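You operate a simulated robot arm through the tools that you are given. There is no shell and no other tool. Be economical: measure what you need, move in short steps, check, and stop when the job is done.

You are at the controls of a simulated two-armed robot. One attempt, no reset.

Task
Stop the oven, turn it back to 150 and switch it off.
Fine: stop first; shut the air slide and the recorder door; the oven door stays latched.
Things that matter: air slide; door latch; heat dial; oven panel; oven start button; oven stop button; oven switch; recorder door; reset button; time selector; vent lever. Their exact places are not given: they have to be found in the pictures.

It is judged by the outcome, as a careful person would: the job done as asked, and still so three seconds after it is handed in. It fails if anything else is knocked over, pushed out of place, dropped, spilled or broken.

Robot
Two 7-joint arms with fingered hands on one trunk, on a base that drives. Base frame: it is fixed to the floor where the robot stands at the start and does not move with it; the origin is under the middle of the robot, x ahead of it, y to its left, z up. Lengths are in m, angles in degrees, forces in N, time in s.
The left shoulder is at the start at [0.07, 0.132, 1.192], the right one opposite. Places, roughly: air slide [0.5, -0.1, 0.5]; door latch [0.5, -0.5, 1]; heat dial [0.4, 0.1, 1.3]; oven panel [0.5, 0, 1.3]; oven start button [0.4, 0.1, 1.1]; oven stop button [0.4, 0, 1.1]; oven switch [0.5, -0.2, 1.1]; recorder door [0.3, -0.1, 0.8]; reset button [0.5, 0, 1.9]; time selector [0.5, -0.1, 1.3]; vent lever [0.7, -0.8, 1.9]. Payload 2.3 kg a hand.
The tool frame of a hand sits at the grasp point between the pads (the TCP): z along the fingers, y along the line on which they close. The tips reach 0.025 m beyond it. The gripper opens to 0.088 m. The gripper's body begins 0.029 m behind the TCP. The gripper is a hand of 3 fingers: y runs from the thumb to the fingers, the wrist lies at [-0.013, -0.097, -0.162] in the tool frame.
Orientation is that of the tool frame in the base frame, as a unit quaternion [w, x, y, z]. With the fingers straight down and the wrist toward the robot, the tool's x, y and z point along [0, 1, 0], [1, 0, 0] and [0, 0, -1] of the base frame.

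Tools
- The arms move only by the tool step_arm. It takes "left_series", "right_series" or both (then of equal length, played together; a hand with none holds still); each is a list of rows, each a list of 6 numbers: the shift along the tool's x, y, z in m, then the turn, a rotation vector about the tool's x, y, z in degrees. In form: [[x, y, z, rx, ry, rz], ...]. A call has 1 to 12 rows; each row is the pose to reach, as a shift and turn from the pose commanded when the call began, along the tool's axes at that moment. A row lasts 0.2 s, in which the tool goes at most 0.05 m and 8.6 degrees; a call with a longer step from one row to the next is refused whole. A pose out of reach is approached as far as the arm can. The call stops where the force on the tool passes 40 N (or 10 N more than at its start, if that is more) or the arm is blocked; 0.2 s more then pass. In this call time passes only in rows, and 0.2 s behind the last. The reply holds the time, the measured pose of the TCP, the force on the tool along the base axes, the opening and the grip force, in the units named above and with some noise, with the torque about the TCP (base axes, N m) and any sound that the robot's microphone picked up.
- Cameras (640 x 400 px; columns grow to the right, rows downward): "scene" is now at [0.1362, 0.0176, 1.514]; the picture's right is [0.02, -1.00, -0.00], its down [-0.63, -0.01, -0.77] and it looks along [0.77, 0.01, -0.63] (base axes); focal length 214 px, centre (320, 200). "left" rides on the left gripper at [-0.058, -0.085, -0.1] in its tool frame; the picture's right is [-0.67, -0.35, 0.66], its down [0.69, -0.63, 0.37] and it looks along [0.28, 0.69, 0.66] (tool axes); focal length 261 px, centre (320, 200). "right" rides on the right gripper at [0.058, -0.085, -0.099] in its tool frame; the picture's right is [-0.67, 0.35, -0.66], its down [-0.69, -0.63, 0.37] and it looks along [-0.29, 0.70, 0.66] (tool axes); focal length 261 px, centre (320, 200).
- camera(camera): a new picture of that camera. The clock stands still meanwhile.
- lift_body(by): slides the trunk up (or, below 0, down) by that many m; the arms and the scene camera ride with it, the base frame stays. It gives what a move gives, with no picture.
- drive_base(legs): drives the robot by 1 to 6 legs, each [ahead, left, turn to the left] in m, m and degrees, along the robot's own axes; the way and the turn of a leg run together, so that a leg with both is an arc; at most 1.5 m and 180 degrees a leg. The arms and the cameras ride along, it lands a little off, and it stops where it bumps. It gives what a move gives.
- curl_fingers(index, middle, thumb_bend, thumb_turn, hand): sets how far each is bent, from 0 (flat) to 100 (curled in); at 30 the hand is open as for a grip, at 70 the pads meet at the TCP. One left out holds its place. A second passes; each finger stops where it meets its share of the squeeze, and holds until it gets a number again. It is the only way to open and close the hand. It gives what a move gives, with no picture; readings hold the bend of each and the force on the fingers (four entries, about 0 where the hand has none), thumb and palm. thumb_turn goes from beside the hand (0) to across from the fingers (100), as for a grip.
- turn_head(pan, tilt): turns the head with the scene camera to pan (to the left, within 86 degrees either way) and tilt (down, from -29 to 69), counted from straight ahead of the robot. It gives what a move gives.
- measure_at(camera, pixels): there is no depth. For up to 12 entries [column, row, z] of the newest picture of that camera ("zoom" is the newest enlarged one), the place [x, y] in the base frame at which the ray of that pixel passes the height z, good to about 0.002 m, but the place of the scene camera against the robot may be out by one fixed shift of up to 0.025 m in any direction. The clock stands still meanwhile.
- inspect(camera, box): a new picture of the part [left, top, right, bottom] of that camera's present view, enlarged. The clock stands still meanwhile.
- job_done(): hands the job in; it is judged then, once.

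Go step by step. Measure first, check grasps and placings, and put right what went wrong. The budget is 80 turns and 70 pictures, counting those below and the enlarged ones. Unless the task says otherwise, let go and move clear before handing in, and close with one line.

The tools are called after ">>>" as a command line: name --argument value ..., lists and objects as JSON in quotes. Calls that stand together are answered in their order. step_arm: Moves the arms, as the interface text tells. Its arguments: {"type":"object","properties":{"left_series":{"type":"array","items":{"type":"array","items":{"type":"number"}}},"right_series":{"type":"array","items":{"type":"array","items":{"type":"number"}}}},"required":[]} The other tools are called the same way: lift_body (by) slides the trunk up or down; curl_fingers (index, middle, thumb_bend, thumb_turn, hand) moves the fingers one by one; drive_base (legs) drives the base; turn_head (pan, tilt) turns the head that bears the scene camera; camera (camera) takes a picture; measure_at (camera, pixels) gives the place at which the rays of pixels pass given heights; inspect (camera, box) takes an enlarged picture of a part of a camera's view; job_done () hands the job in.

At the start:

```text
time: 0.0
left_ee_pos: [0.3246, 0.0448, 1.4098]
left_tcp_rot: [0.0, 0.707, 0.707, 0.001]
left_force: [0.0, 0.3, -0.7]
left_torque: [-0.01, 0.01, 0.0]
left_finger_gap: 0.0878
left_grasp_force: 0.1
left_shape: jaw
left_bend: [30.0, 30.0, 30.0, 98.0]
left_finger forces: [0.1, 0.1, 0.0, 0.0, 0.1, 0.1]
right_ee_pos: [0.3139, -0.2167, 1.4407]
right_tcp_rot: [0.001, 0.707, 0.707, 0.0]
right_force: [-0.8, -0.3, -0.1]
right_torque: [-0.01, -0.04, 0.01]
right_finger_gap: 0.0876
right_grasp_force: 0.0
right_shape: jaw
right_bend: [30.0, 30.0, 30.0, 98.0]
right_finger forces: [0.0, 0.0, 0.0, 0.0, 0.0, 0.2]
trunk travel left (down, up): [-0.75, 0.09]
robot x, y, heading: [-0.0026, 0.0, -0.0]
head pan, tilt: [1.1, 39.4]
```

scene: 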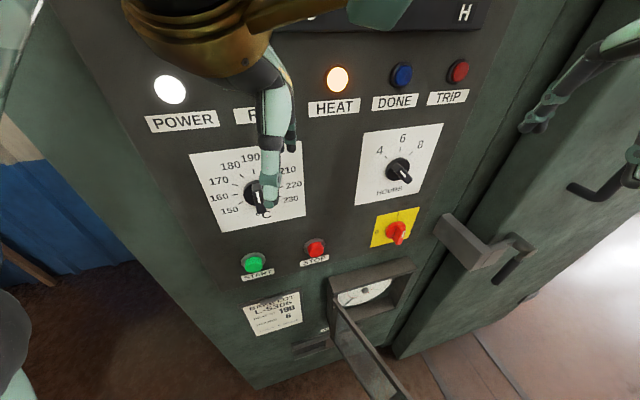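
right: 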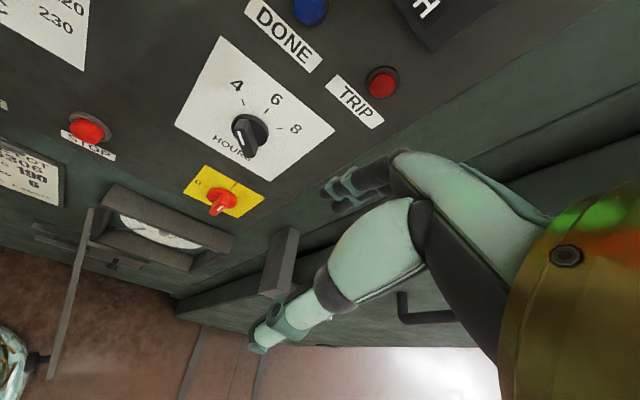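
left: 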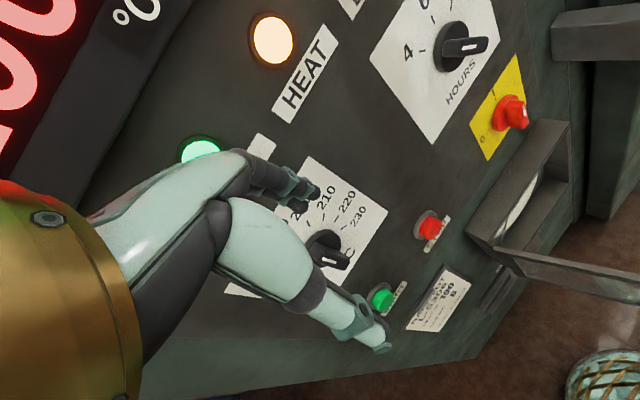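

The panel is yawed: its label row climbs from (183,121) to (448,97). I'll triangulate the stop button and other features from the three cameras.

>>> measure_at --camera "scene" --pixels '[[315, 247, 1.0], [315, 247, 1.2], [396, 231, 1.0], [396, 231, 1.2], [400, 170, 1.1], [400, 170, 1.3], [252, 262, 1.0], [252, 262, 1.2], [458, 70, 1.3], [458, 70, 1.5], [170, 89, 1.3], [170, 89, 1.4]]'

>>> measure_at --camera "left" --pixels '[[430, 227, 1.0], [430, 227, 1.2], [513, 112, 1.0], [513, 112, 1.2], [458, 45, 1.1], [458, 45, 1.3], [384, 299, 1.0], [384, 299, 1.2], [325, 248, 1.1], [325, 248, 1.3]]'

>>> measure_at --camera "right" --pixels '[[88, 127, 1.0], [88, 127, 1.2], [220, 202, 1.0], [220, 202, 1.2], [247, 135, 1.1], [247, 135, 1.3], [381, 83, 1.2], [381, 83, 1.4]]'

>>> inspect --camera "scene" --box '[180, 130, 440, 292]'

>>> inspect --camera "scene" --box '[240, 250, 480, 400]'

```text
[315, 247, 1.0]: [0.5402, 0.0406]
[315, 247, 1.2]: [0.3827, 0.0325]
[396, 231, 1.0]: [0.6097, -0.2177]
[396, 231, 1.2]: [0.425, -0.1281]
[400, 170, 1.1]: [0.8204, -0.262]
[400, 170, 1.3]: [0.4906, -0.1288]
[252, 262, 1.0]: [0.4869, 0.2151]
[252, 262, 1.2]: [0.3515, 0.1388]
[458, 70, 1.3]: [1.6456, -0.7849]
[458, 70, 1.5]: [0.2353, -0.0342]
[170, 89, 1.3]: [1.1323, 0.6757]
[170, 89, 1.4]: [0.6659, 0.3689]
```

```text
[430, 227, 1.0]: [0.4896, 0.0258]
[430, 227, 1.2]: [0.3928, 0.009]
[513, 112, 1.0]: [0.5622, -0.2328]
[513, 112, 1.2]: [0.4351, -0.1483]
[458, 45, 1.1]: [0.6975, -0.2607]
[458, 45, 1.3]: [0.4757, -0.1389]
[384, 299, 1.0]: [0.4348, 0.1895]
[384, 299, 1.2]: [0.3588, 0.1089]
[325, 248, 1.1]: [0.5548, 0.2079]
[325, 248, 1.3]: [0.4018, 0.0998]
```

```text
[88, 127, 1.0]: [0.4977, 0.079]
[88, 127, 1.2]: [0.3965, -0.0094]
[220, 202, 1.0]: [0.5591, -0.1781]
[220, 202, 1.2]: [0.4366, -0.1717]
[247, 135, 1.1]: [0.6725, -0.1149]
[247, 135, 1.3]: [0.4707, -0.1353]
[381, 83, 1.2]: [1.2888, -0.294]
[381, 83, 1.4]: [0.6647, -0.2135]
```

```text
2.46 times, centred on (310, 211) of scene
```

zoom: 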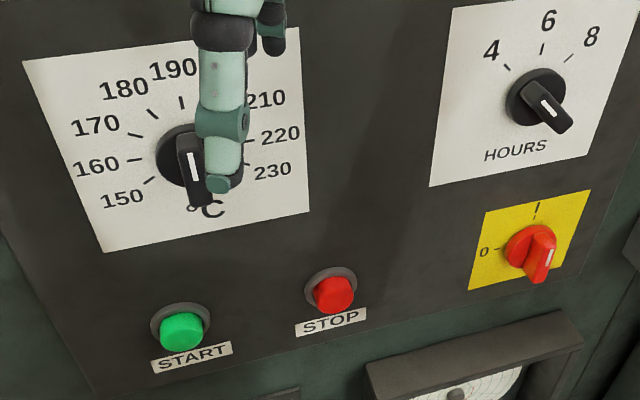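

```text
2.67 times, centred on (360, 325) of scene
```

zoom: 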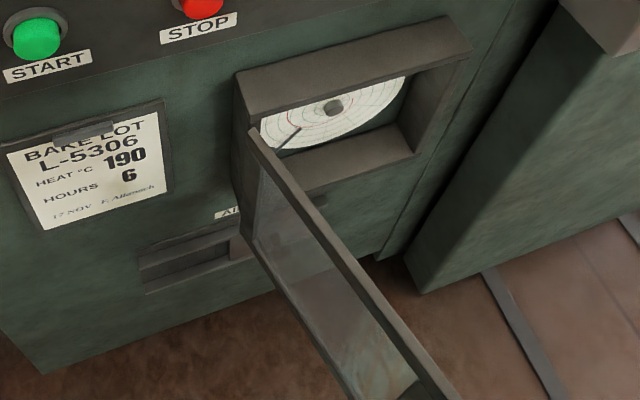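

The stop button comes out near (0.42, 0.013, 1.149) and the switch near (0.473, -0.174, 1.14). The panel is yawed about 16° and there is an unknown netted object low down at left (600,370). I'll look down and to the right before moving.

>>> turn_head --pan -5 --tilt 68

>>> camera --camera "scene"

>>> turn_head --pan -75 --tilt 50

>>> camera --camera "scene"

```text
time: 0.9
left_ee_pos: [0.3244, 0.0461, 1.4095]
left_tcp_rot: [0.001, 0.707, 0.707, 0.001]
left_force: [0.0, 0.7, 0.5]
left_torque: [-0.01, 0.03, -0.03]
left_finger_gap: 0.0878
left_grasp_force: 0.1
left_shape: jaw
left_bend: [30.0, 30.0, 30.0, 98.0]
left_finger forces: [0.1, 0.0, 0.0, 0.0, 0.0, 0.1]
right_ee_pos: [0.3131, -0.2165, 1.4385]
right_tcp_rot: [0.001, 0.707, 0.707, 0.0]
right_force: [-0.4, 0.1, 0.5]
right_torque: [0.01, 0.03, 0.05]
right_finger_gap: 0.0876
right_grasp_force: 0.1
right_shape: jaw
right_bend: [30.0, 30.0, 30.0, 98.0]
right_finger forces: [0.0, 0.0, 0.1, 0.1, 0.1, 0.0]
trunk travel left (down, up): [-0.75, 0.09]
robot x, y, heading: [0.0021, -0.0004, 0.0]
head pan, tilt: [-5.0, 68.0]
```

```text
64 pictures are left
```

scene: 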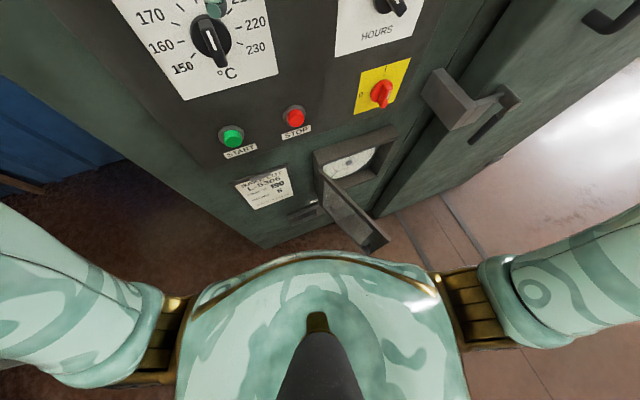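

```text
time: 2.3
left_ee_pos: [0.3254, 0.0452, 1.4097]
left_tcp_rot: [0.0, 0.707, 0.707, 0.0]
left_force: [-0.2, -0.9, -0.4]
left_torque: [0.03, 0.01, 0.0]
left_finger_gap: 0.0877
left_grasp_force: 0.0
left_shape: jaw
left_bend: [30.0, 30.0, 30.0, 98.0]
left_finger forces: [0.0, 0.0, 0.0, 0.0, 0.0, 0.0]
right_ee_pos: [0.3143, -0.2169, 1.4398]
right_tcp_rot: [0.001, 0.707, 0.707, 0.0]
right_force: [0.0, -0.5, 0.2]
right_torque: [-0.03, 0.02, -0.01]
right_finger_gap: 0.0875
right_grasp_force: 0.1
right_shape: jaw
right_bend: [30.0, 30.0, 30.0, 98.0]
right_finger forces: [0.0, 0.0, 0.0, 0.1, 0.1, 0.0]
trunk travel left (down, up): [-0.75, 0.09]
robot x, y, heading: [-0.0033, 0.0001, -0.0]
head pan, tilt: [-75.0, 50.0]
```

```text
63 pictures are left
```

scene: 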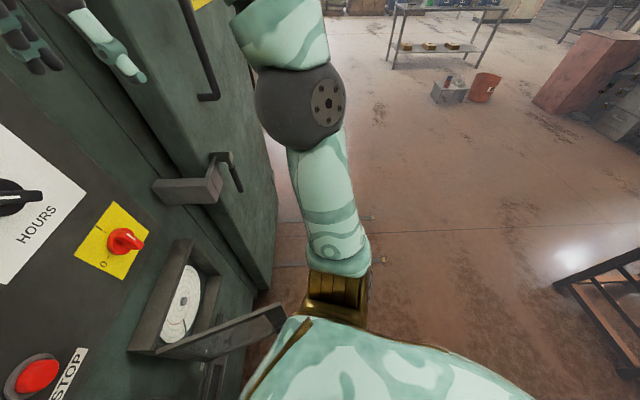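

The floor around the robot is clear; the nearest rack is over 1 m behind. I'll back off and square up to the panel, then look again.

>>> drive_base --legs '[[-0.17, 0, 0], [0, -0.17, 15.7]]'

>>> turn_head --pan 0 --tilt 35

>>> camera --camera "scene"

```text
time: 4.9
left_ee_pos: [0.1501, -0.0361, 1.4098]
left_tcp_rot: [0.001, 0.608, 0.794, -0.001]
left_force: [1.2, 0.6, 0.1]
left_torque: [-0.04, 0.0, 0.01]
left_finger_gap: 0.0877
left_grasp_force: 0.0
left_shape: jaw
left_bend: [30.0, 30.0, 30.0, 98.0]
left_finger forces: [0.0, 0.0, 0.1, 0.1, 0.0, 0.0]
right_ee_pos: [0.2064, -0.2924, 1.4411]
right_tcp_rot: [0.002, 0.608, 0.794, 0.0]
right_force: [-0.7, 1.2, -0.4]
right_torque: [0.0, 0.0, 0.0]
right_finger_gap: 0.0875
right_grasp_force: 0.1
right_shape: jaw
right_bend: [30.0, 30.0, 30.0, 98.0]
right_finger forces: [0.1, 0.1, 0.0, 0.0, 0.0, 0.1]
trunk travel left (down, up): [-0.75, 0.09]
robot x, y, heading: [-0.1541, -0.1688, 15.0]
head pan, tilt: [-75.0, 50.0]
```

```text
time: 6.4
left_ee_pos: [0.15, -0.0424, 1.41]
left_tcp_rot: [0.0, 0.608, 0.794, 0.0]
left_force: [0.6, 0.2, -0.4]
left_torque: [0.0, -0.01, 0.01]
left_finger_gap: 0.0875
left_grasp_force: 0.1
left_shape: jaw
left_bend: [30.0, 30.0, 30.0, 98.0]
left_finger forces: [0.0, 0.1, 0.0, 0.1, 0.0, 0.1]
right_ee_pos: [0.2093, -0.2963, 1.4399]
right_tcp_rot: [0.0, 0.609, 0.793, 0.001]
right_force: [-0.4, 0.5, 0.3]
right_torque: [-0.02, 0.01, -0.03]
right_finger_gap: 0.0875
right_grasp_force: 0.1
right_shape: jaw
right_bend: [30.0, 30.0, 30.0, 98.0]
right_finger forces: [0.1, 0.1, 0.0, 0.0, 0.0, 0.0]
trunk travel left (down, up): [-0.75, 0.09]
robot x, y, heading: [-0.1479, -0.169, 15.1]
head pan, tilt: [0.0, 35.0]
```

```text
62 pictures are left
```

scene: 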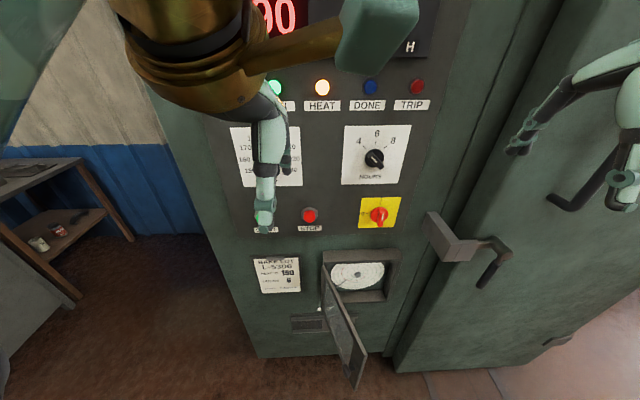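

The view is now square to the panel and the display shows "…90". I'll close the left fingers into a prod and turn the left hand to point at the panel.

>>> curl_fingers --hand "left" --index 70 --middle 70 --thumb_bend 70

>>> step_arm --left_series '[[0, 0.005, 0, -8, 0, 0], [0, 0.01, 0, -16, 0, 0], [0, 0.02, 0, -24, 0, 0], [0, 0.03, 0.01, -32, 0, 0], [0, 0.04, 0.02, -40, 0, 0], [0, 0.05, 0.03, -48, 0, 0], [0, 0.06, 0.04, -56, 0, 0], [0, 0.07, 0.05, -64, 0, 0], [0, 0.08, 0.06, -72, 0, 0], [0, 0.09, 0.07, -80, 0, 0], [0, 0.1, 0.08, -88, 0, 0], [0, 0.1, 0.08, -90, 0, 0]]'

>>> camera --camera "scene"

>>> camera --camera "left"

```text
time: 7.4
left_ee_pos: [0.151, -0.0396, 1.4104]
left_tcp_rot: [0.0, 0.608, 0.794, 0.0]
left_force: [0.1, 0.2, 0.0]
left_torque: [0.01, -0.01, -0.01]
left_finger_gap: 0.0001
left_grasp_force: 0.1
left_shape: fingers
left_bend: [70.0, 70.0, 70.0, 98.0]
left_finger forces: [0.0, 0.0, 0.0, 0.1, 0.0, 0.0]
right_ee_pos: [0.209, -0.2957, 1.4407]
right_tcp_rot: [0.002, 0.608, 0.794, 0.001]
right_force: [0.8, -0.6, 0.1]
right_torque: [0.01, -0.01, -0.02]
right_finger_gap: 0.0877
right_grasp_force: 0.0
right_shape: jaw
right_bend: [30.0, 30.0, 30.0, 98.0]
right_finger forces: [0.0, 0.1, 0.0, 0.0, 0.0, 0.0]
trunk travel left (down, up): [-0.75, 0.09]
robot x, y, heading: [-0.1487, -0.167, 15.3]
head pan, tilt: [0.0, 35.0]
```

```text
time: 10.0
left_ee_pos: [0.2469, -0.0148, 1.3287]
left_tcp_rot: [0.43, 0.43, 0.561, 0.561]
left_force: [0.2, -1.2, -0.5]
left_torque: [0.02, 0.01, 0.01]
left_finger_gap: 0.0001
left_grasp_force: 0.2
left_shape: fingers
left_bend: [70.0, 70.0, 70.0, 98.0]
left_finger forces: [0.1, 0.0, 0.0, 0.0, 0.0, 0.1]
right_ee_pos: [0.2088, -0.2965, 1.4395]
right_tcp_rot: [0.0, 0.608, 0.794, 0.002]
right_force: [0.2, 0.5, -0.6]
right_torque: [-0.01, 0.0, 0.02]
right_finger_gap: 0.0874
right_grasp_force: 0.0
right_shape: jaw
right_bend: [30.0, 30.0, 30.0, 98.0]
right_finger forces: [0.1, 0.1, 0.2, 0.0, 0.1, 0.0]
trunk travel left (down, up): [-0.75, 0.09]
robot x, y, heading: [-0.1522, -0.1665, 15.1]
head pan, tilt: [0.0, 35.0]
```

```text
61 pictures are left
```

scene: 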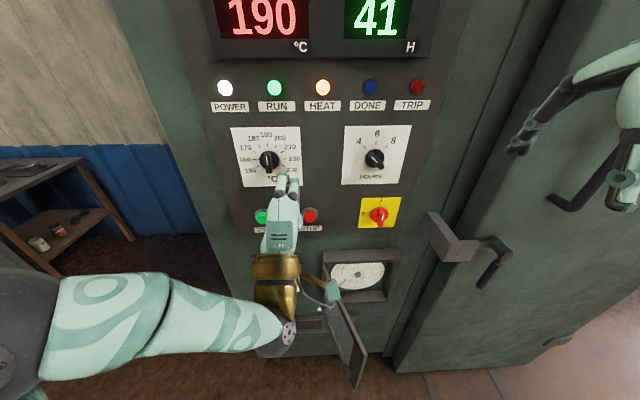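

```text
60 pictures are left
```

left: 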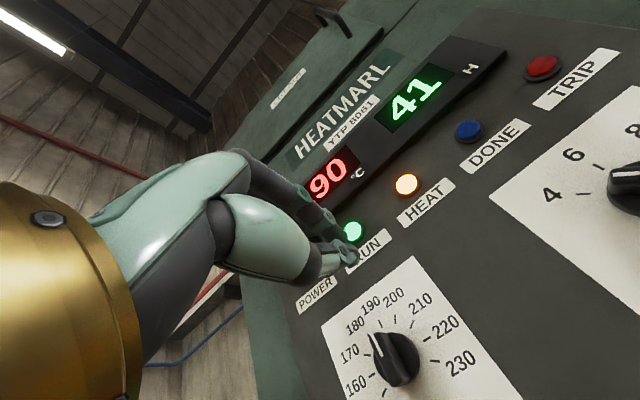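

The left hand now points at the panel. I'll zoom on the dials and buttons to read the current settings.

>>> inspect --camera "scene" --box '[220, 115, 420, 240]'

>>> inspect --camera "left" --box '[310, 240, 520, 400]'

>>> step_arm --left_series '[[-0.004, -0.04, 0.02, 0, 0, 0], [-0.008, -0.08, 0.04, 0, 0, 0], [-0.012, -0.12, 0.06, 0, 0, 0], [-0.016, -0.16, 0.08, 0, 0, 0], [-0.018, -0.18, 0.09, 0, 0, 0]]'

>>> camera --camera "left"

>>> camera --camera "scene"

```text
3.20 times, centred on (320, 178) of scene
```

zoom: 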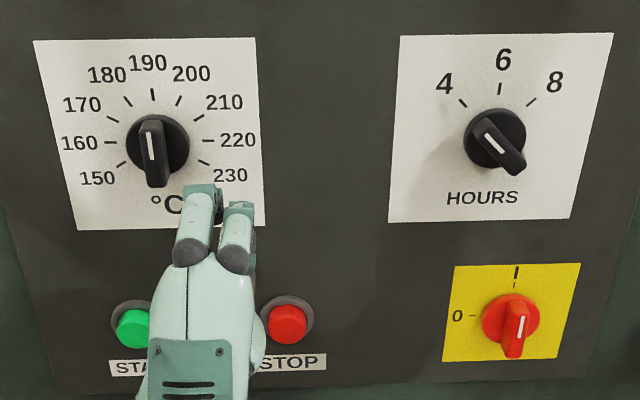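

```text
2.50 times, centred on (415, 320) of left
```

zoom: 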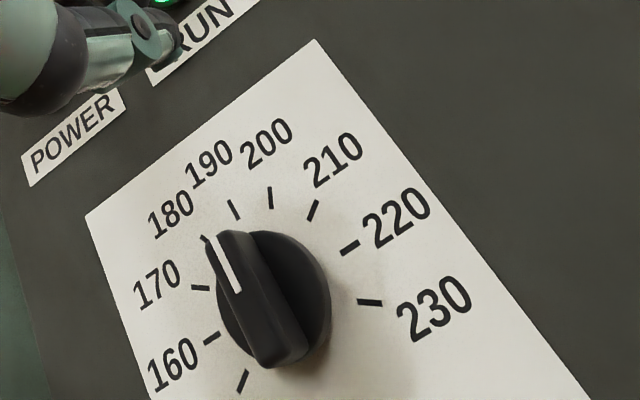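

```text
time: 11.2
left_ee_pos: [0.3363, -0.0121, 1.1494]
left_tcp_rot: [0.43, 0.43, 0.562, 0.561]
left_force: [0.4, -0.1, 0.4]
left_torque: [-0.02, -0.02, 0.02]
left_finger_gap: 0.0005
left_grasp_force: 0.1
left_shape: fingers
left_bend: [70.0, 70.0, 70.0, 98.0]
left_finger forces: [0.0, 0.0, 0.0, 0.1, 0.0, 0.1]
right_ee_pos: [0.2106, -0.2961, 1.44]
right_tcp_rot: [0.0, 0.608, 0.794, 0.0]
right_force: [0.0, 0.4, -0.1]
right_torque: [-0.01, 0.02, -0.01]
right_finger_gap: 0.0875
right_grasp_force: 0.2
right_shape: jaw
right_bend: [30.0, 30.0, 30.0, 98.0]
right_finger forces: [0.1, 0.1, 0.0, 0.1, 0.0, 0.0]
trunk travel left (down, up): [-0.75, 0.09]
robot x, y, heading: [-0.153, -0.1673, 14.9]
head pan, tilt: [0.0, 35.0]
```

```text
57 pictures are left
```

left: 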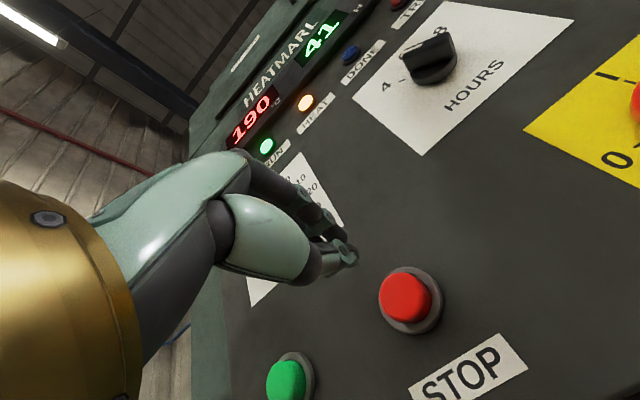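

```text
56 pictures are left
```

scene: 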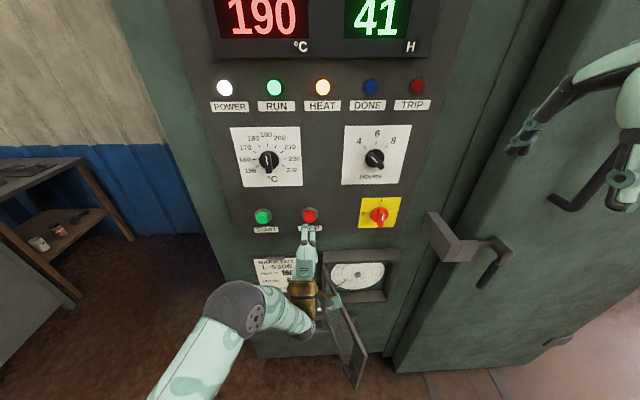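

The dial's pointer is at 190 in scene zoom (150,145), with ticks every 30°, and the switch is at I. The left prod is about 0.06 m short of the stop button at left (405,298), so I'll check its place.

>>> measure_at --camera "left" --pixels '[[404, 297, 1.13], [404, 297, 1.14], [404, 297, 1.15]]'

>>> inspect --camera "scene" --box '[260, 190, 380, 265]'

```text
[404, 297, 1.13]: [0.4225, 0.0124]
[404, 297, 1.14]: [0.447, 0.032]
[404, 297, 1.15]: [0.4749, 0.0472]
```

```text
5.33 times, centred on (320, 228) of scene
```

zoom: 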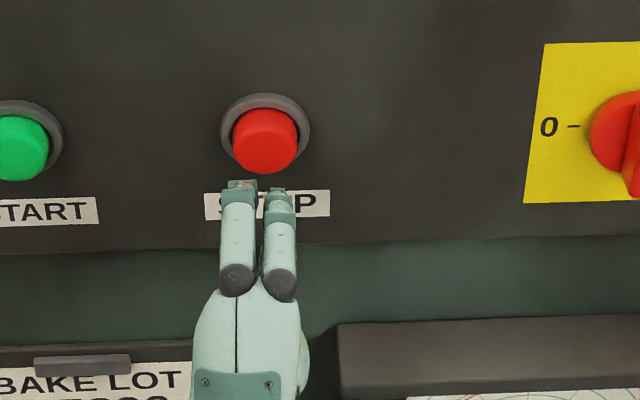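

The stop button is now at about z 1.133 and laterally in line. I'll drop 0.013 m and press forward gently.

>>> step_arm --left_series '[[0, -0.013, 0.02, 0, 0, 0], [0, -0.013, 0.045, 0, 0, 0], [0, -0.013, 0.055, 0, 0, 0], [0, -0.013, 0.062, 0, 0, 0], [0, -0.013, 0.067, 0, 0, 0], [0, -0.013, 0.072, 0, 0, 0], [0, -0.013, 0.077, 0, 0, 0]]'

>>> camera --camera "scene"

>>> inspect --camera "scene" --box '[260, 190, 380, 265]'

```text
time: 12.8
left_ee_pos: [0.401, 0.0061, 1.1417]
left_tcp_rot: [0.432, 0.428, 0.558, 0.564]
left_force: [-27.2, -8.9, -6.9]
left_torque: [-0.18, 0.56, 0.02]
left_finger_gap: 0.0035
left_grasp_force: 15.1
left_shape: fingers
left_bend: [70.0, 70.0, 68.0, 98.0]
left_finger forces: [0.0, 0.0, 0.0, 0.0, 29.7, 0.0]
right_ee_pos: [0.1948, -0.301, 1.4423]
right_tcp_rot: [0.005, 0.608, 0.794, 0.005]
right_force: [0.1, 0.0, -0.1]
right_torque: [0.01, 0.0, -0.03]
right_finger_gap: 0.0874
right_grasp_force: 0.0
right_shape: jaw
right_bend: [30.0, 30.0, 30.0, 98.0]
right_finger forces: [0.0, 0.0, 0.0, 0.0, 0.0, 0.0]
trunk travel left (down, up): [-0.75, 0.09]
robot x, y, heading: [-0.1514, -0.1678, 15.1]
head pan, tilt: [0.0, 35.0]
heard: click
```

```text
54 pictures are left
```

scene: 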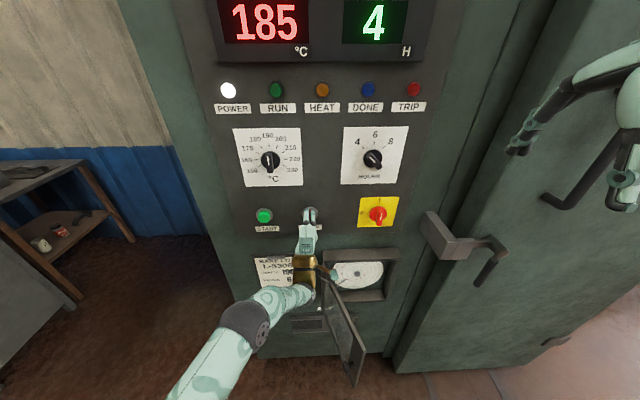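

```text
5.33 times, centred on (320, 228) of scene
```

zoom: 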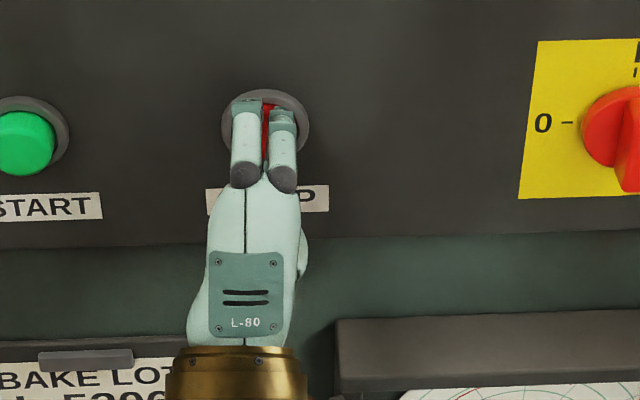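

Heard a click; RUN and HEAT are off, so the oven is stopped. I'll pull back, rise to the dial, open the hand and roll it 90° so the pads lie either side of the knob bar.

>>> step_arm --left_series '[[0, 0, -0.04, 0, 0, 0], [0, 0, -0.08, 0, 0, 0], [0.02, 0.03, -0.1, 0, 0, 0], [0.04, 0.07, -0.1, 0, 0, 0], [0.06, 0.11, -0.1, 0, 0, 0], [0.08, 0.15, -0.1, 0, 0, 0], [0.088, 0.17, -0.1, 0, 0, 0]]'

>>> curl_fingers --hand "left" --index 45 --middle 45 --thumb_bend 45

>>> step_arm --left_series '[[0, 0, 0, 0, 0, 8.2], [0, 0, 0, 0, 0, 16.4], [0, 0, 0, 0, 0, 24.6], [0, 0, 0, 0, 0, 32.8], [0, 0, 0, 0, 0, 41], [0, 0, 0, 0, 0, 49.2], [0, 0, 0, 0, 0, 57.4], [0, 0, 0, 0, 0, 65.6], [0, 0, 0, 0, 0, 73.8], [0, 0, 0, 0, 0, 82], [0, 0, 0, 0, 0, 90]]'

>>> camera --camera "scene"

>>> camera --camera "left"

```text
time: 14.4
left_ee_pos: [0.2946, 0.0698, 1.308]
left_tcp_rot: [0.43, 0.43, 0.562, 0.561]
left_force: [0.0, 0.4, -0.2]
left_torque: [-0.01, 0.0, 0.03]
left_finger_gap: 0.0
left_grasp_force: 0.1
left_shape: fingers
left_bend: [70.0, 70.0, 70.0, 98.0]
left_finger forces: [0.1, 0.0, 0.0, 0.0, 0.0, 0.0]
right_ee_pos: [0.2092, -0.2951, 1.4393]
right_tcp_rot: [0.001, 0.607, 0.794, 0.001]
right_force: [-0.4, -0.1, -0.7]
right_torque: [0.01, 0.01, -0.03]
right_finger_gap: 0.0877
right_grasp_force: 0.0
right_shape: jaw
right_bend: [30.0, 30.0, 30.0, 98.0]
right_finger forces: [0.1, 0.0, 0.1, 0.0, 0.1, 0.1]
trunk travel left (down, up): [-0.75, 0.09]
robot x, y, heading: [-0.1496, -0.1683, 15.3]
head pan, tilt: [0.0, 35.0]
```

```text
time: 15.4
left_ee_pos: [0.2957, 0.0697, 1.3074]
left_tcp_rot: [0.43, 0.43, 0.562, 0.562]
left_force: [-0.7, -0.4, -0.6]
left_torque: [-0.02, 0.02, 0.01]
left_finger_gap: 0.0522
left_grasp_force: 0.0
left_shape: fingers
left_bend: [45.0, 45.0, 45.0, 98.0]
left_finger forces: [0.0, 0.1, 0.1, 0.0, 0.1, 0.0]
right_ee_pos: [0.209, -0.2968, 1.4414]
right_tcp_rot: [0.001, 0.608, 0.794, 0.001]
right_force: [-0.8, 0.7, -0.3]
right_torque: [-0.04, -0.02, 0.01]
right_finger_gap: 0.0878
right_grasp_force: 0.1
right_shape: jaw
right_bend: [30.0, 30.0, 30.0, 98.0]
right_finger forces: [0.1, 0.0, 0.0, 0.0, 0.1, 0.0]
trunk travel left (down, up): [-0.75, 0.09]
robot x, y, heading: [-0.1474, -0.1658, 15.2]
head pan, tilt: [0.0, 35.0]
```

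```text
time: 17.8
left_ee_pos: [0.2923, 0.0717, 1.3072]
left_tcp_rot: [-0.093, 0.701, 0.095, 0.701]
left_force: [1.0, -0.7, 0.2]
left_torque: [0.01, 0.0, 0.0]
left_finger_gap: 0.0525
left_grasp_force: 0.0
left_shape: fingers
left_bend: [45.0, 45.0, 45.0, 98.0]
left_finger forces: [0.1, 0.0, 0.0, 0.1, 0.1, 0.1]
right_ee_pos: [0.2091, -0.2966, 1.4397]
right_tcp_rot: [0.001, 0.608, 0.794, 0.001]
right_force: [0.3, 0.4, -0.3]
right_torque: [0.03, -0.05, 0.01]
right_finger_gap: 0.0875
right_grasp_force: 0.0
right_shape: jaw
right_bend: [30.0, 30.0, 30.0, 98.0]
right_finger forces: [0.0, 0.1, 0.0, 0.1, 0.0, 0.0]
trunk travel left (down, up): [-0.75, 0.09]
robot x, y, heading: [-0.1507, -0.1686, 15.0]
head pan, tilt: [0.0, 35.0]
```

```text
52 pictures are left
```

scene: 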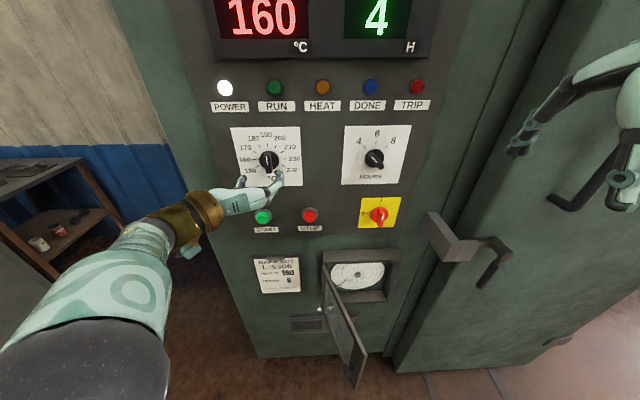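

```text
51 pictures are left
```

left: 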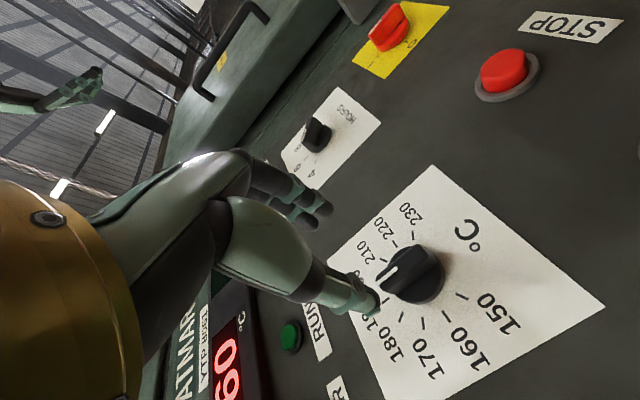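

The hand is rolled. I'll triangulate the dial cap, at about (408,268) in left, against the scene view.

>>> inspect --camera "left" --box '[320, 180, 520, 305]'

>>> inspect --camera "scene" --box '[220, 120, 320, 182]'

>>> measure_at --camera "left" --pixels '[[412, 272, 1.27], [412, 272, 1.285], [412, 272, 1.3], [412, 272, 1.315]]'

>>> measure_at --camera "scene" --pixels '[[269, 162, 1.27], [269, 162, 1.285], [269, 162, 1.3], [269, 162, 1.315], [310, 214, 1.135], [310, 214, 1.15]]'

```text
3.20 times, centred on (420, 242) of left
```

zoom: 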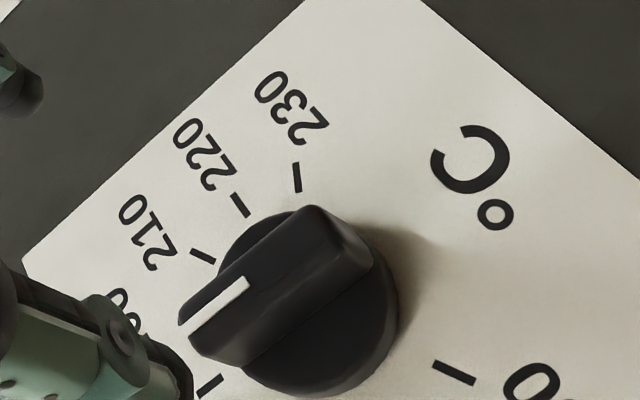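

```text
6.40 times, centred on (270, 151) of scene
```

zoom: 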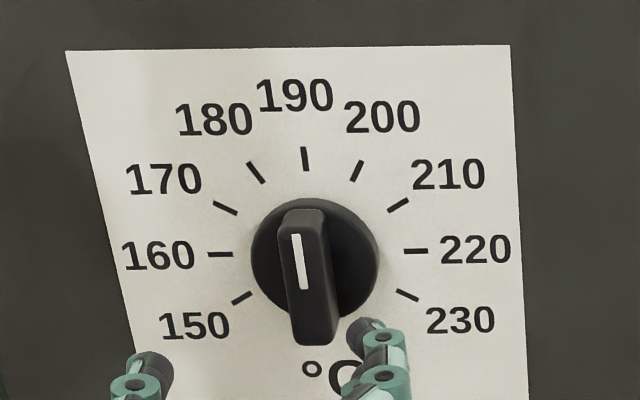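

```text
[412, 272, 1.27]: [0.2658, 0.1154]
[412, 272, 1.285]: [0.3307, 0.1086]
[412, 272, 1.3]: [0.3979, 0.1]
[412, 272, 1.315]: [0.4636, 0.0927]
```

```text
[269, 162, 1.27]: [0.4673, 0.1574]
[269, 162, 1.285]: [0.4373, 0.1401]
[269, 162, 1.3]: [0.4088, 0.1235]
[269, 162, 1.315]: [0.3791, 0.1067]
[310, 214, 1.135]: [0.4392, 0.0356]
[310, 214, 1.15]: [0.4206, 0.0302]
```

The dial centre comes out at about (0.400, 0.100, 1.300), 0.111 m ahead of the TCP, and I'm 6 mm high. I'll advance to straddle the bar.

>>> step_arm --left_series '[[-0.006, 0, 0.03, 0, 0, 0], [-0.006, 0, 0.06, 0, 0, 0], [-0.006, 0, 0.07, 0, 0, 0], [-0.006, 0, 0.08, 0, 0, 0], [-0.006, 0, 0.086, 0, 0, 0]]'

>>> camera --camera "left"

>>> inspect --camera "scene" --box '[220, 120, 320, 182]'

```text
time: 19.0
left_ee_pos: [0.378, 0.0944, 1.3]
left_tcp_rot: [-0.093, 0.702, 0.093, 0.7]
left_force: [-0.6, 0.8, 0.0]
left_torque: [0.0, 0.01, 0.0]
left_finger_gap: 0.052
left_grasp_force: 0.0
left_shape: fingers
left_bend: [45.0, 45.0, 45.0, 98.0]
left_finger forces: [0.1, 0.0, 0.0, 0.1, 0.0, 0.0]
right_ee_pos: [0.2092, -0.2954, 1.4403]
right_tcp_rot: [0.001, 0.607, 0.794, 0.0]
right_force: [-0.3, 0.1, 0.5]
right_torque: [-0.01, -0.01, -0.02]
right_finger_gap: 0.0872
right_grasp_force: 0.1
right_shape: jaw
right_bend: [30.0, 30.0, 30.0, 98.0]
right_finger forces: [0.0, 0.1, 0.0, 0.0, 0.0, 0.1]
trunk travel left (down, up): [-0.75, 0.09]
robot x, y, heading: [-0.1481, -0.1687, 15.4]
head pan, tilt: [0.0, 35.0]
```

```text
48 pictures are left
```

left: 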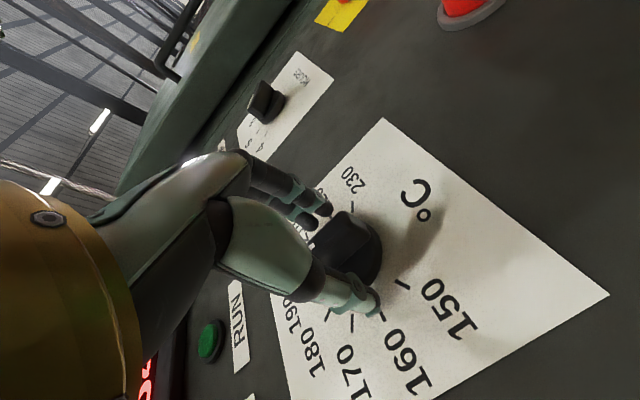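

```text
6.40 times, centred on (270, 151) of scene
```

zoom: 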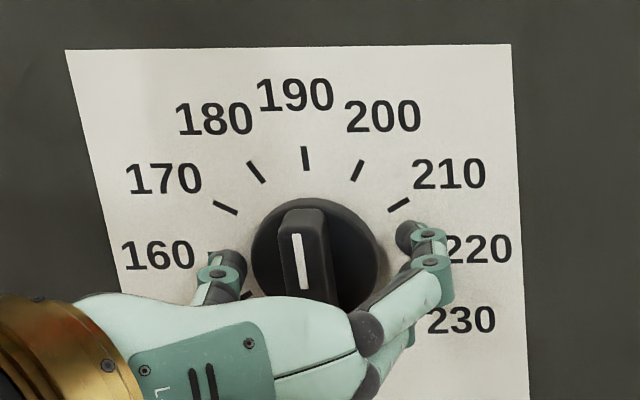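

Thumb at zoom (228,262) and fingers at (410,250) straddle the bar nicely. Closing the hand.

>>> curl_fingers --hand "left" --index 68 --middle 68 --thumb_bend 68

>>> inspect --camera "scene" --box '[220, 120, 320, 182]'

```text
time: 20.0
left_ee_pos: [0.3774, 0.0923, 1.3014]
left_tcp_rot: [-0.092, 0.701, 0.093, 0.701]
left_force: [0.7, -0.7, 2.2]
left_torque: [0.08, -0.03, -0.04]
left_finger_gap: 0.035
left_grasp_force: 12.5
left_shape: fingers
left_bend: [56.0, 60.0, 53.0, 97.0]
left_finger forces: [6.9, 6.1, 0.0, 0.0, 12.3, 0.0]
right_ee_pos: [0.2083, -0.2961, 1.4402]
right_tcp_rot: [0.001, 0.608, 0.794, 0.0]
right_force: [1.2, 0.3, 0.6]
right_torque: [-0.02, 0.02, -0.04]
right_finger_gap: 0.0875
right_grasp_force: 0.1
right_shape: jaw
right_bend: [30.0, 30.0, 30.0, 98.0]
right_finger forces: [0.0, 0.1, 0.0, 0.0, 0.1, 0.0]
trunk travel left (down, up): [-0.75, 0.09]
robot x, y, heading: [-0.1507, -0.1655, 15.1]
head pan, tilt: [0.0, 35.0]
```

```text
6.40 times, centred on (270, 151) of scene
```

zoom: 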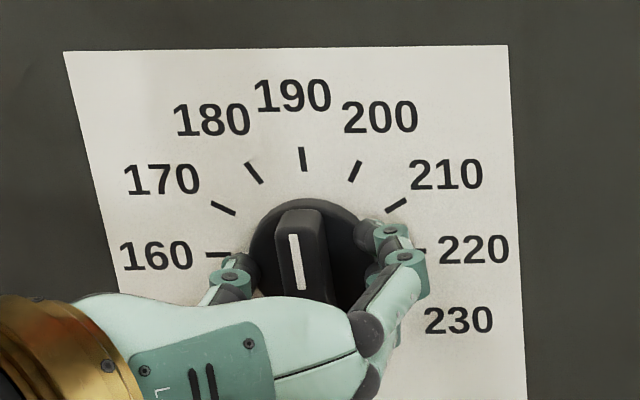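

The gap stopped at 0.035, so the fingers seem to bear on the round hub rather than the bar. I'll open, pull back 12 mm and close on the bar.

>>> curl_fingers --hand "left" --index 45 --middle 45 --thumb_bend 45

>>> step_arm --left_series '[[0, 0, -0.012, 0, 0, 0]]'

>>> curl_fingers --hand "left" --index 68 --middle 68 --thumb_bend 68

>>> inspect --camera "scene" --box '[220, 120, 320, 182]'

```text
time: 21.0
left_ee_pos: [0.3787, 0.0926, 1.3003]
left_tcp_rot: [-0.093, 0.7, 0.092, 0.702]
left_force: [0.0, -0.7, 0.5]
left_torque: [-0.01, 0.01, 0.0]
left_finger_gap: 0.0522
left_grasp_force: 0.0
left_shape: fingers
left_bend: [45.0, 45.0, 45.0, 97.0]
left_finger forces: [0.1, 0.0, 0.0, 0.0, 0.1, 0.0]
right_ee_pos: [0.2092, -0.2954, 1.4406]
right_tcp_rot: [0.001, 0.608, 0.794, -0.001]
right_force: [-0.4, 0.5, -0.2]
right_torque: [0.02, 0.01, 0.01]
right_finger_gap: 0.0875
right_grasp_force: 0.2
right_shape: jaw
right_bend: [30.0, 30.0, 30.0, 98.0]
right_finger forces: [0.1, 0.1, 0.0, 0.1, 0.0, 0.1]
trunk travel left (down, up): [-0.75, 0.09]
robot x, y, heading: [-0.1523, -0.1673, 15.0]
head pan, tilt: [0.0, 35.0]
```

```text
time: 21.4
left_ee_pos: [0.3643, 0.0894, 1.3022]
left_tcp_rot: [-0.093, 0.701, 0.093, 0.701]
left_force: [-0.5, 0.9, 0.1]
left_torque: [-0.01, 0.0, -0.01]
left_finger_gap: 0.052
left_grasp_force: 0.0
left_shape: fingers
left_bend: [45.0, 45.0, 45.0, 97.0]
left_finger forces: [0.0, 0.1, 0.1, 0.0, 0.1, 0.0]
right_ee_pos: [0.208, -0.2972, 1.4411]
right_tcp_rot: [0.0, 0.608, 0.794, 0.002]
right_force: [-0.5, 0.5, 0.2]
right_torque: [0.01, -0.01, -0.02]
right_finger_gap: 0.0876
right_grasp_force: 0.1
right_shape: jaw
right_bend: [30.0, 30.0, 30.0, 98.0]
right_finger forces: [0.0, 0.0, 0.0, 0.0, 0.1, 0.0]
trunk travel left (down, up): [-0.75, 0.09]
robot x, y, heading: [-0.1494, -0.1714, 15.1]
head pan, tilt: [0.0, 35.0]
```

```text
time: 22.4
left_ee_pos: [0.366, 0.0909, 1.3]
left_tcp_rot: [-0.093, 0.701, 0.094, 0.701]
left_force: [0.4, 1.0, 0.9]
left_torque: [0.04, 0.04, -0.01]
left_finger_gap: 0.0098
left_grasp_force: 2.6
left_shape: fingers
left_bend: [66.0, 67.0, 64.0, 97.0]
left_finger forces: [1.1, 1.1, 0.0, 0.1, 3.2, 0.1]
right_ee_pos: [0.2095, -0.296, 1.4397]
right_tcp_rot: [0.002, 0.609, 0.793, 0.0]
right_force: [-1.3, -0.5, -0.3]
right_torque: [-0.03, 0.01, -0.02]
right_finger_gap: 0.0878
right_grasp_force: 0.1
right_shape: jaw
right_bend: [30.0, 30.0, 30.0, 98.0]
right_finger forces: [0.0, 0.0, 0.0, 0.0, 0.0, 0.0]
trunk travel left (down, up): [-0.75, 0.09]
robot x, y, heading: [-0.1507, -0.1663, 15.1]
head pan, tilt: [0.0, 35.0]
```

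```text
6.40 times, centred on (270, 151) of scene
```

zoom: 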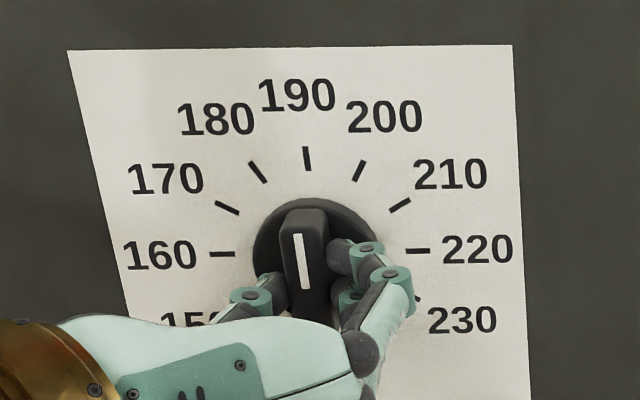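

The hand now holds the bar (gap 0.01 m). I'll squeeze firmer and turn counter-clockwise about 57°, then check.

>>> curl_fingers --hand "left" --index 76 --middle 76 --thumb_bend 75

>>> step_arm --left_series '[[0, 0, 0, 0, 0, -8.2], [0, 0, 0, 0, 0, -16.4], [0, 0, 0, 0, 0, -24.6], [0, 0, 0, 0, 0, -32.8], [0, 0, 0, 0, 0, -41], [0, 0, 0, 0, 0, -49.2], [0, 0, 0, 0, 0, -57.4]]'

>>> inspect --camera "scene" --box '[220, 120, 320, 182]'

```text
time: 23.4
left_ee_pos: [0.3672, 0.0887, 1.3013]
left_tcp_rot: [-0.093, 0.702, 0.094, 0.7]
left_force: [4.5, 0.3, 3.7]
left_torque: [0.05, 0.01, 0.11]
left_finger_gap: 0.0072
left_grasp_force: 13.2
left_shape: fingers
left_bend: [73.0, 73.0, 64.0, 97.0]
left_finger forces: [7.4, 6.6, 0.0, 0.1, 12.0, 0.0]
right_ee_pos: [0.2101, -0.298, 1.4403]
right_tcp_rot: [0.0, 0.608, 0.794, 0.0]
right_force: [-0.3, -1.1, -1.1]
right_torque: [-0.02, -0.02, 0.0]
right_finger_gap: 0.0875
right_grasp_force: 0.1
right_shape: jaw
right_bend: [30.0, 30.0, 30.0, 98.0]
right_finger forces: [0.0, 0.1, 0.1, 0.0, 0.0, 0.0]
trunk travel left (down, up): [-0.75, 0.09]
robot x, y, heading: [-0.1512, -0.1706, 15.0]
head pan, tilt: [0.0, 35.0]
```

```text
time: 25.0
left_ee_pos: [0.3643, 0.0901, 1.3009]
left_tcp_rot: [0.256, 0.569, 0.419, 0.66]
left_force: [7.2, 3.3, 15.2]
left_torque: [0.13, -0.21, 0.06]
left_finger_gap: 0.0075
left_grasp_force: 13.4
left_shape: fingers
left_bend: [73.0, 73.0, 66.0, 99.0]
left_finger forces: [9.6, 9.6, 0.0, 0.1, 8.0, 0.0]
right_ee_pos: [0.2102, -0.2957, 1.4405]
right_tcp_rot: [0.002, 0.608, 0.794, 0.0]
right_force: [0.3, 0.4, 0.2]
right_torque: [-0.01, -0.02, 0.02]
right_finger_gap: 0.0875
right_grasp_force: 0.1
right_shape: jaw
right_bend: [30.0, 30.0, 30.0, 98.0]
right_finger forces: [0.0, 0.0, 0.0, 0.0, 0.1, 0.0]
trunk travel left (down, up): [-0.75, 0.09]
robot x, y, heading: [-0.1515, -0.1685, 15.1]
head pan, tilt: [0.0, 35.0]
```

```text
6.40 times, centred on (270, 151) of scene
```

zoom: 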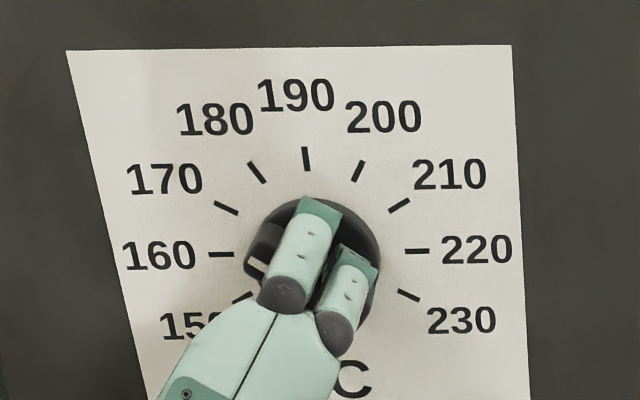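

The bar turns with the hand; the white mark is at zoom (257,262), toward 170. Continuing another 60°.

>>> step_arm --left_series '[[0, 0, 0, 0, 0, -8], [0, 0, 0, 0, 0, -16], [0, 0, 0, 0, 0, -24], [0, 0, 0, 0, 0, -32], [0, 0, 0, 0, 0, -40], [0, 0, 0, 0, 0, -48], [0, 0, 0, 0, 0, -56], [0, 0, 0, 0, 0, -61]]'

>>> inspect --camera "scene" --box '[220, 120, 320, 182]'

>>> camera --camera "left"

```text
time: 26.8
left_ee_pos: [0.3645, 0.0929, 1.2987]
left_tcp_rot: [0.555, 0.277, 0.651, 0.437]
left_force: [3.3, 7.6, 11.6]
left_torque: [0.17, -0.16, 0.12]
left_finger_gap: 0.0076
left_grasp_force: 14.1
left_shape: fingers
left_bend: [74.0, 62.0, 67.0, 97.0]
left_finger forces: [9.6, 10.3, 0.0, 0.0, 8.3, 0.0]
right_ee_pos: [0.209, -0.2927, 1.441]
right_tcp_rot: [0.002, 0.608, 0.794, 0.0]
right_force: [-0.2, 0.7, -0.3]
right_torque: [-0.01, -0.03, -0.01]
right_finger_gap: 0.0876
right_grasp_force: 0.0
right_shape: jaw
right_bend: [30.0, 30.0, 30.0, 98.0]
right_finger forces: [0.0, 0.0, 0.1, 0.0, 0.1, 0.0]
trunk travel left (down, up): [-0.75, 0.09]
robot x, y, heading: [-0.1537, -0.171, 15.2]
head pan, tilt: [0.0, 35.0]
```

```text
6.40 times, centred on (270, 151) of scene
```

zoom: 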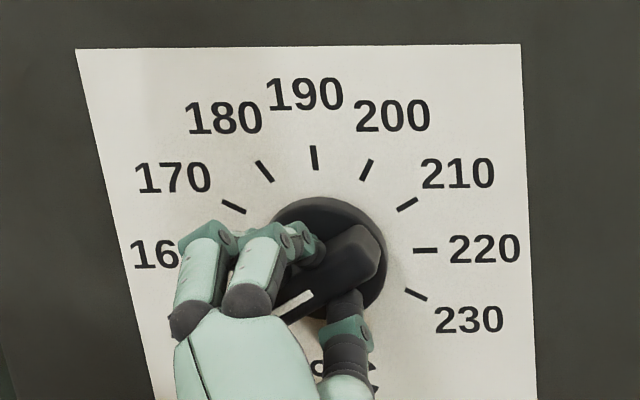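

```text
42 pictures are left
```

left: 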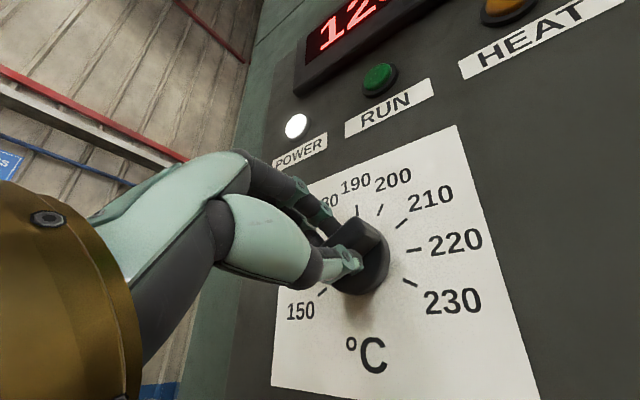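

The mark now points lower left toward 150. I'll open, back off and check the dial.

>>> curl_fingers --hand "left" --index 40 --middle 40 --thumb_bend 40

>>> step_arm --left_series '[[0, 0, -0.04, 0, 0, 0], [0, 0, -0.08, 0, 0, 0], [0, -0.04, -0.1, 0, 0, 0], [0, -0.08, -0.1, 0, 0, 0]]'

>>> inspect --camera "scene" --box '[220, 120, 320, 182]'

>>> camera --camera "left"

```text
time: 27.8
left_ee_pos: [0.3659, 0.0889, 1.3001]
left_tcp_rot: [0.554, 0.279, 0.65, 0.439]
left_force: [0.2, 1.6, 0.4]
left_torque: [0.0, 0.0, 0.0]
left_finger_gap: 0.0631
left_grasp_force: 0.0
left_shape: fingers
left_bend: [40.0, 40.0, 40.0, 97.0]
left_finger forces: [0.0, 0.0, 0.1, 0.0, 0.0, 0.0]
right_ee_pos: [0.2104, -0.2972, 1.4407]
right_tcp_rot: [0.0, 0.608, 0.794, 0.001]
right_force: [-0.1, 0.3, -0.6]
right_torque: [-0.01, 0.02, 0.0]
right_finger_gap: 0.0878
right_grasp_force: 0.2
right_shape: jaw
right_bend: [30.0, 30.0, 30.0, 98.0]
right_finger forces: [0.0, 0.0, 0.0, 0.0, 0.1, 0.0]
trunk travel left (down, up): [-0.75, 0.09]
robot x, y, heading: [-0.1474, -0.1653, 15.2]
head pan, tilt: [0.0, 35.0]
```

```text
time: 28.8
left_ee_pos: [0.2813, 0.0248, 1.2304]
left_tcp_rot: [0.555, 0.28, 0.649, 0.439]
left_force: [0.8, 0.4, 0.1]
left_torque: [0.03, -0.01, 0.0]
left_finger_gap: 0.0628
left_grasp_force: 0.0
left_shape: fingers
left_bend: [40.0, 40.0, 40.0, 97.0]
left_finger forces: [0.1, 0.0, 0.0, 0.1, 0.0, 0.0]
right_ee_pos: [0.211, -0.297, 1.4393]
right_tcp_rot: [0.0, 0.607, 0.794, 0.001]
right_force: [-0.1, -0.2, 0.7]
right_torque: [0.02, 0.0, -0.02]
right_finger_gap: 0.0874
right_grasp_force: 0.1
right_shape: jaw
right_bend: [30.0, 30.0, 30.0, 98.0]
right_finger forces: [0.0, 0.1, 0.0, 0.0, 0.0, 0.1]
trunk travel left (down, up): [-0.75, 0.09]
robot x, y, heading: [-0.1445, -0.1691, 15.0]
head pan, tilt: [0.0, 35.0]
```

```text
6.40 times, centred on (270, 151) of scene
```

zoom: 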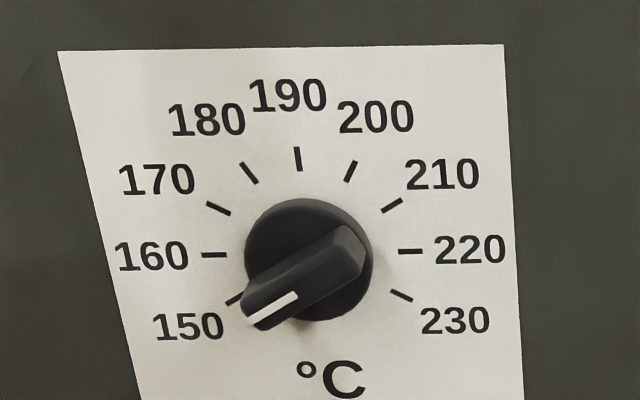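

```text
40 pictures are left
```

left: 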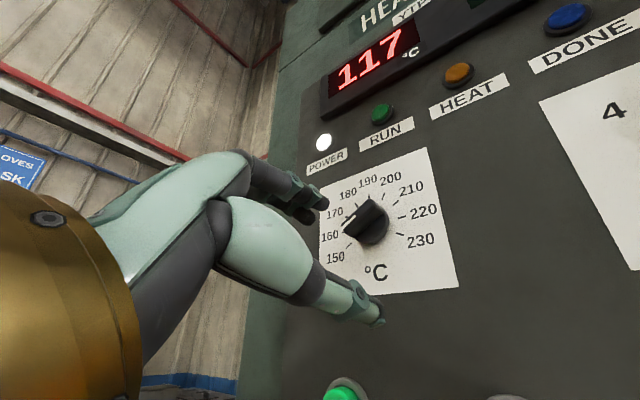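

The line through the 150 and 210 ticks has slope ~31° and the bar ~30°, so the dial reads 150. I'll cross-check in the left view before going on.

>>> inspect --camera "left" --box '[310, 160, 450, 248]'

>>> inspect --camera "scene" --box '[340, 180, 420, 230]'

```text
4.55 times, centred on (380, 204) of left
```

zoom: 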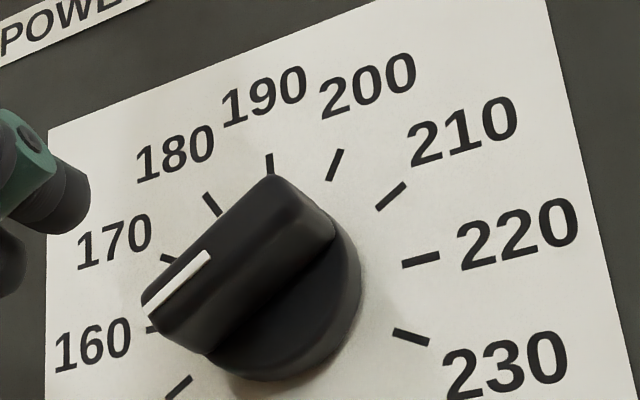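

```text
8.00 times, centred on (380, 205) of scene
```

zoom: 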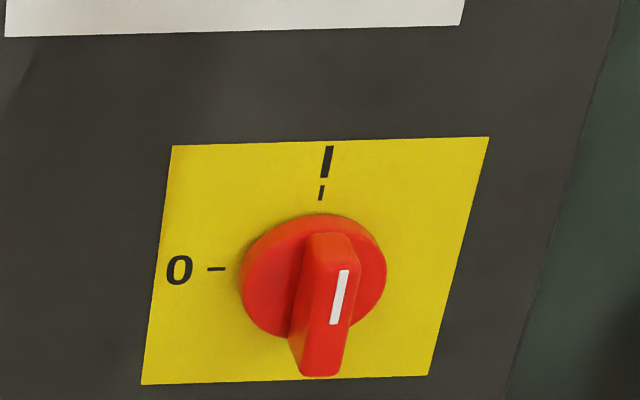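

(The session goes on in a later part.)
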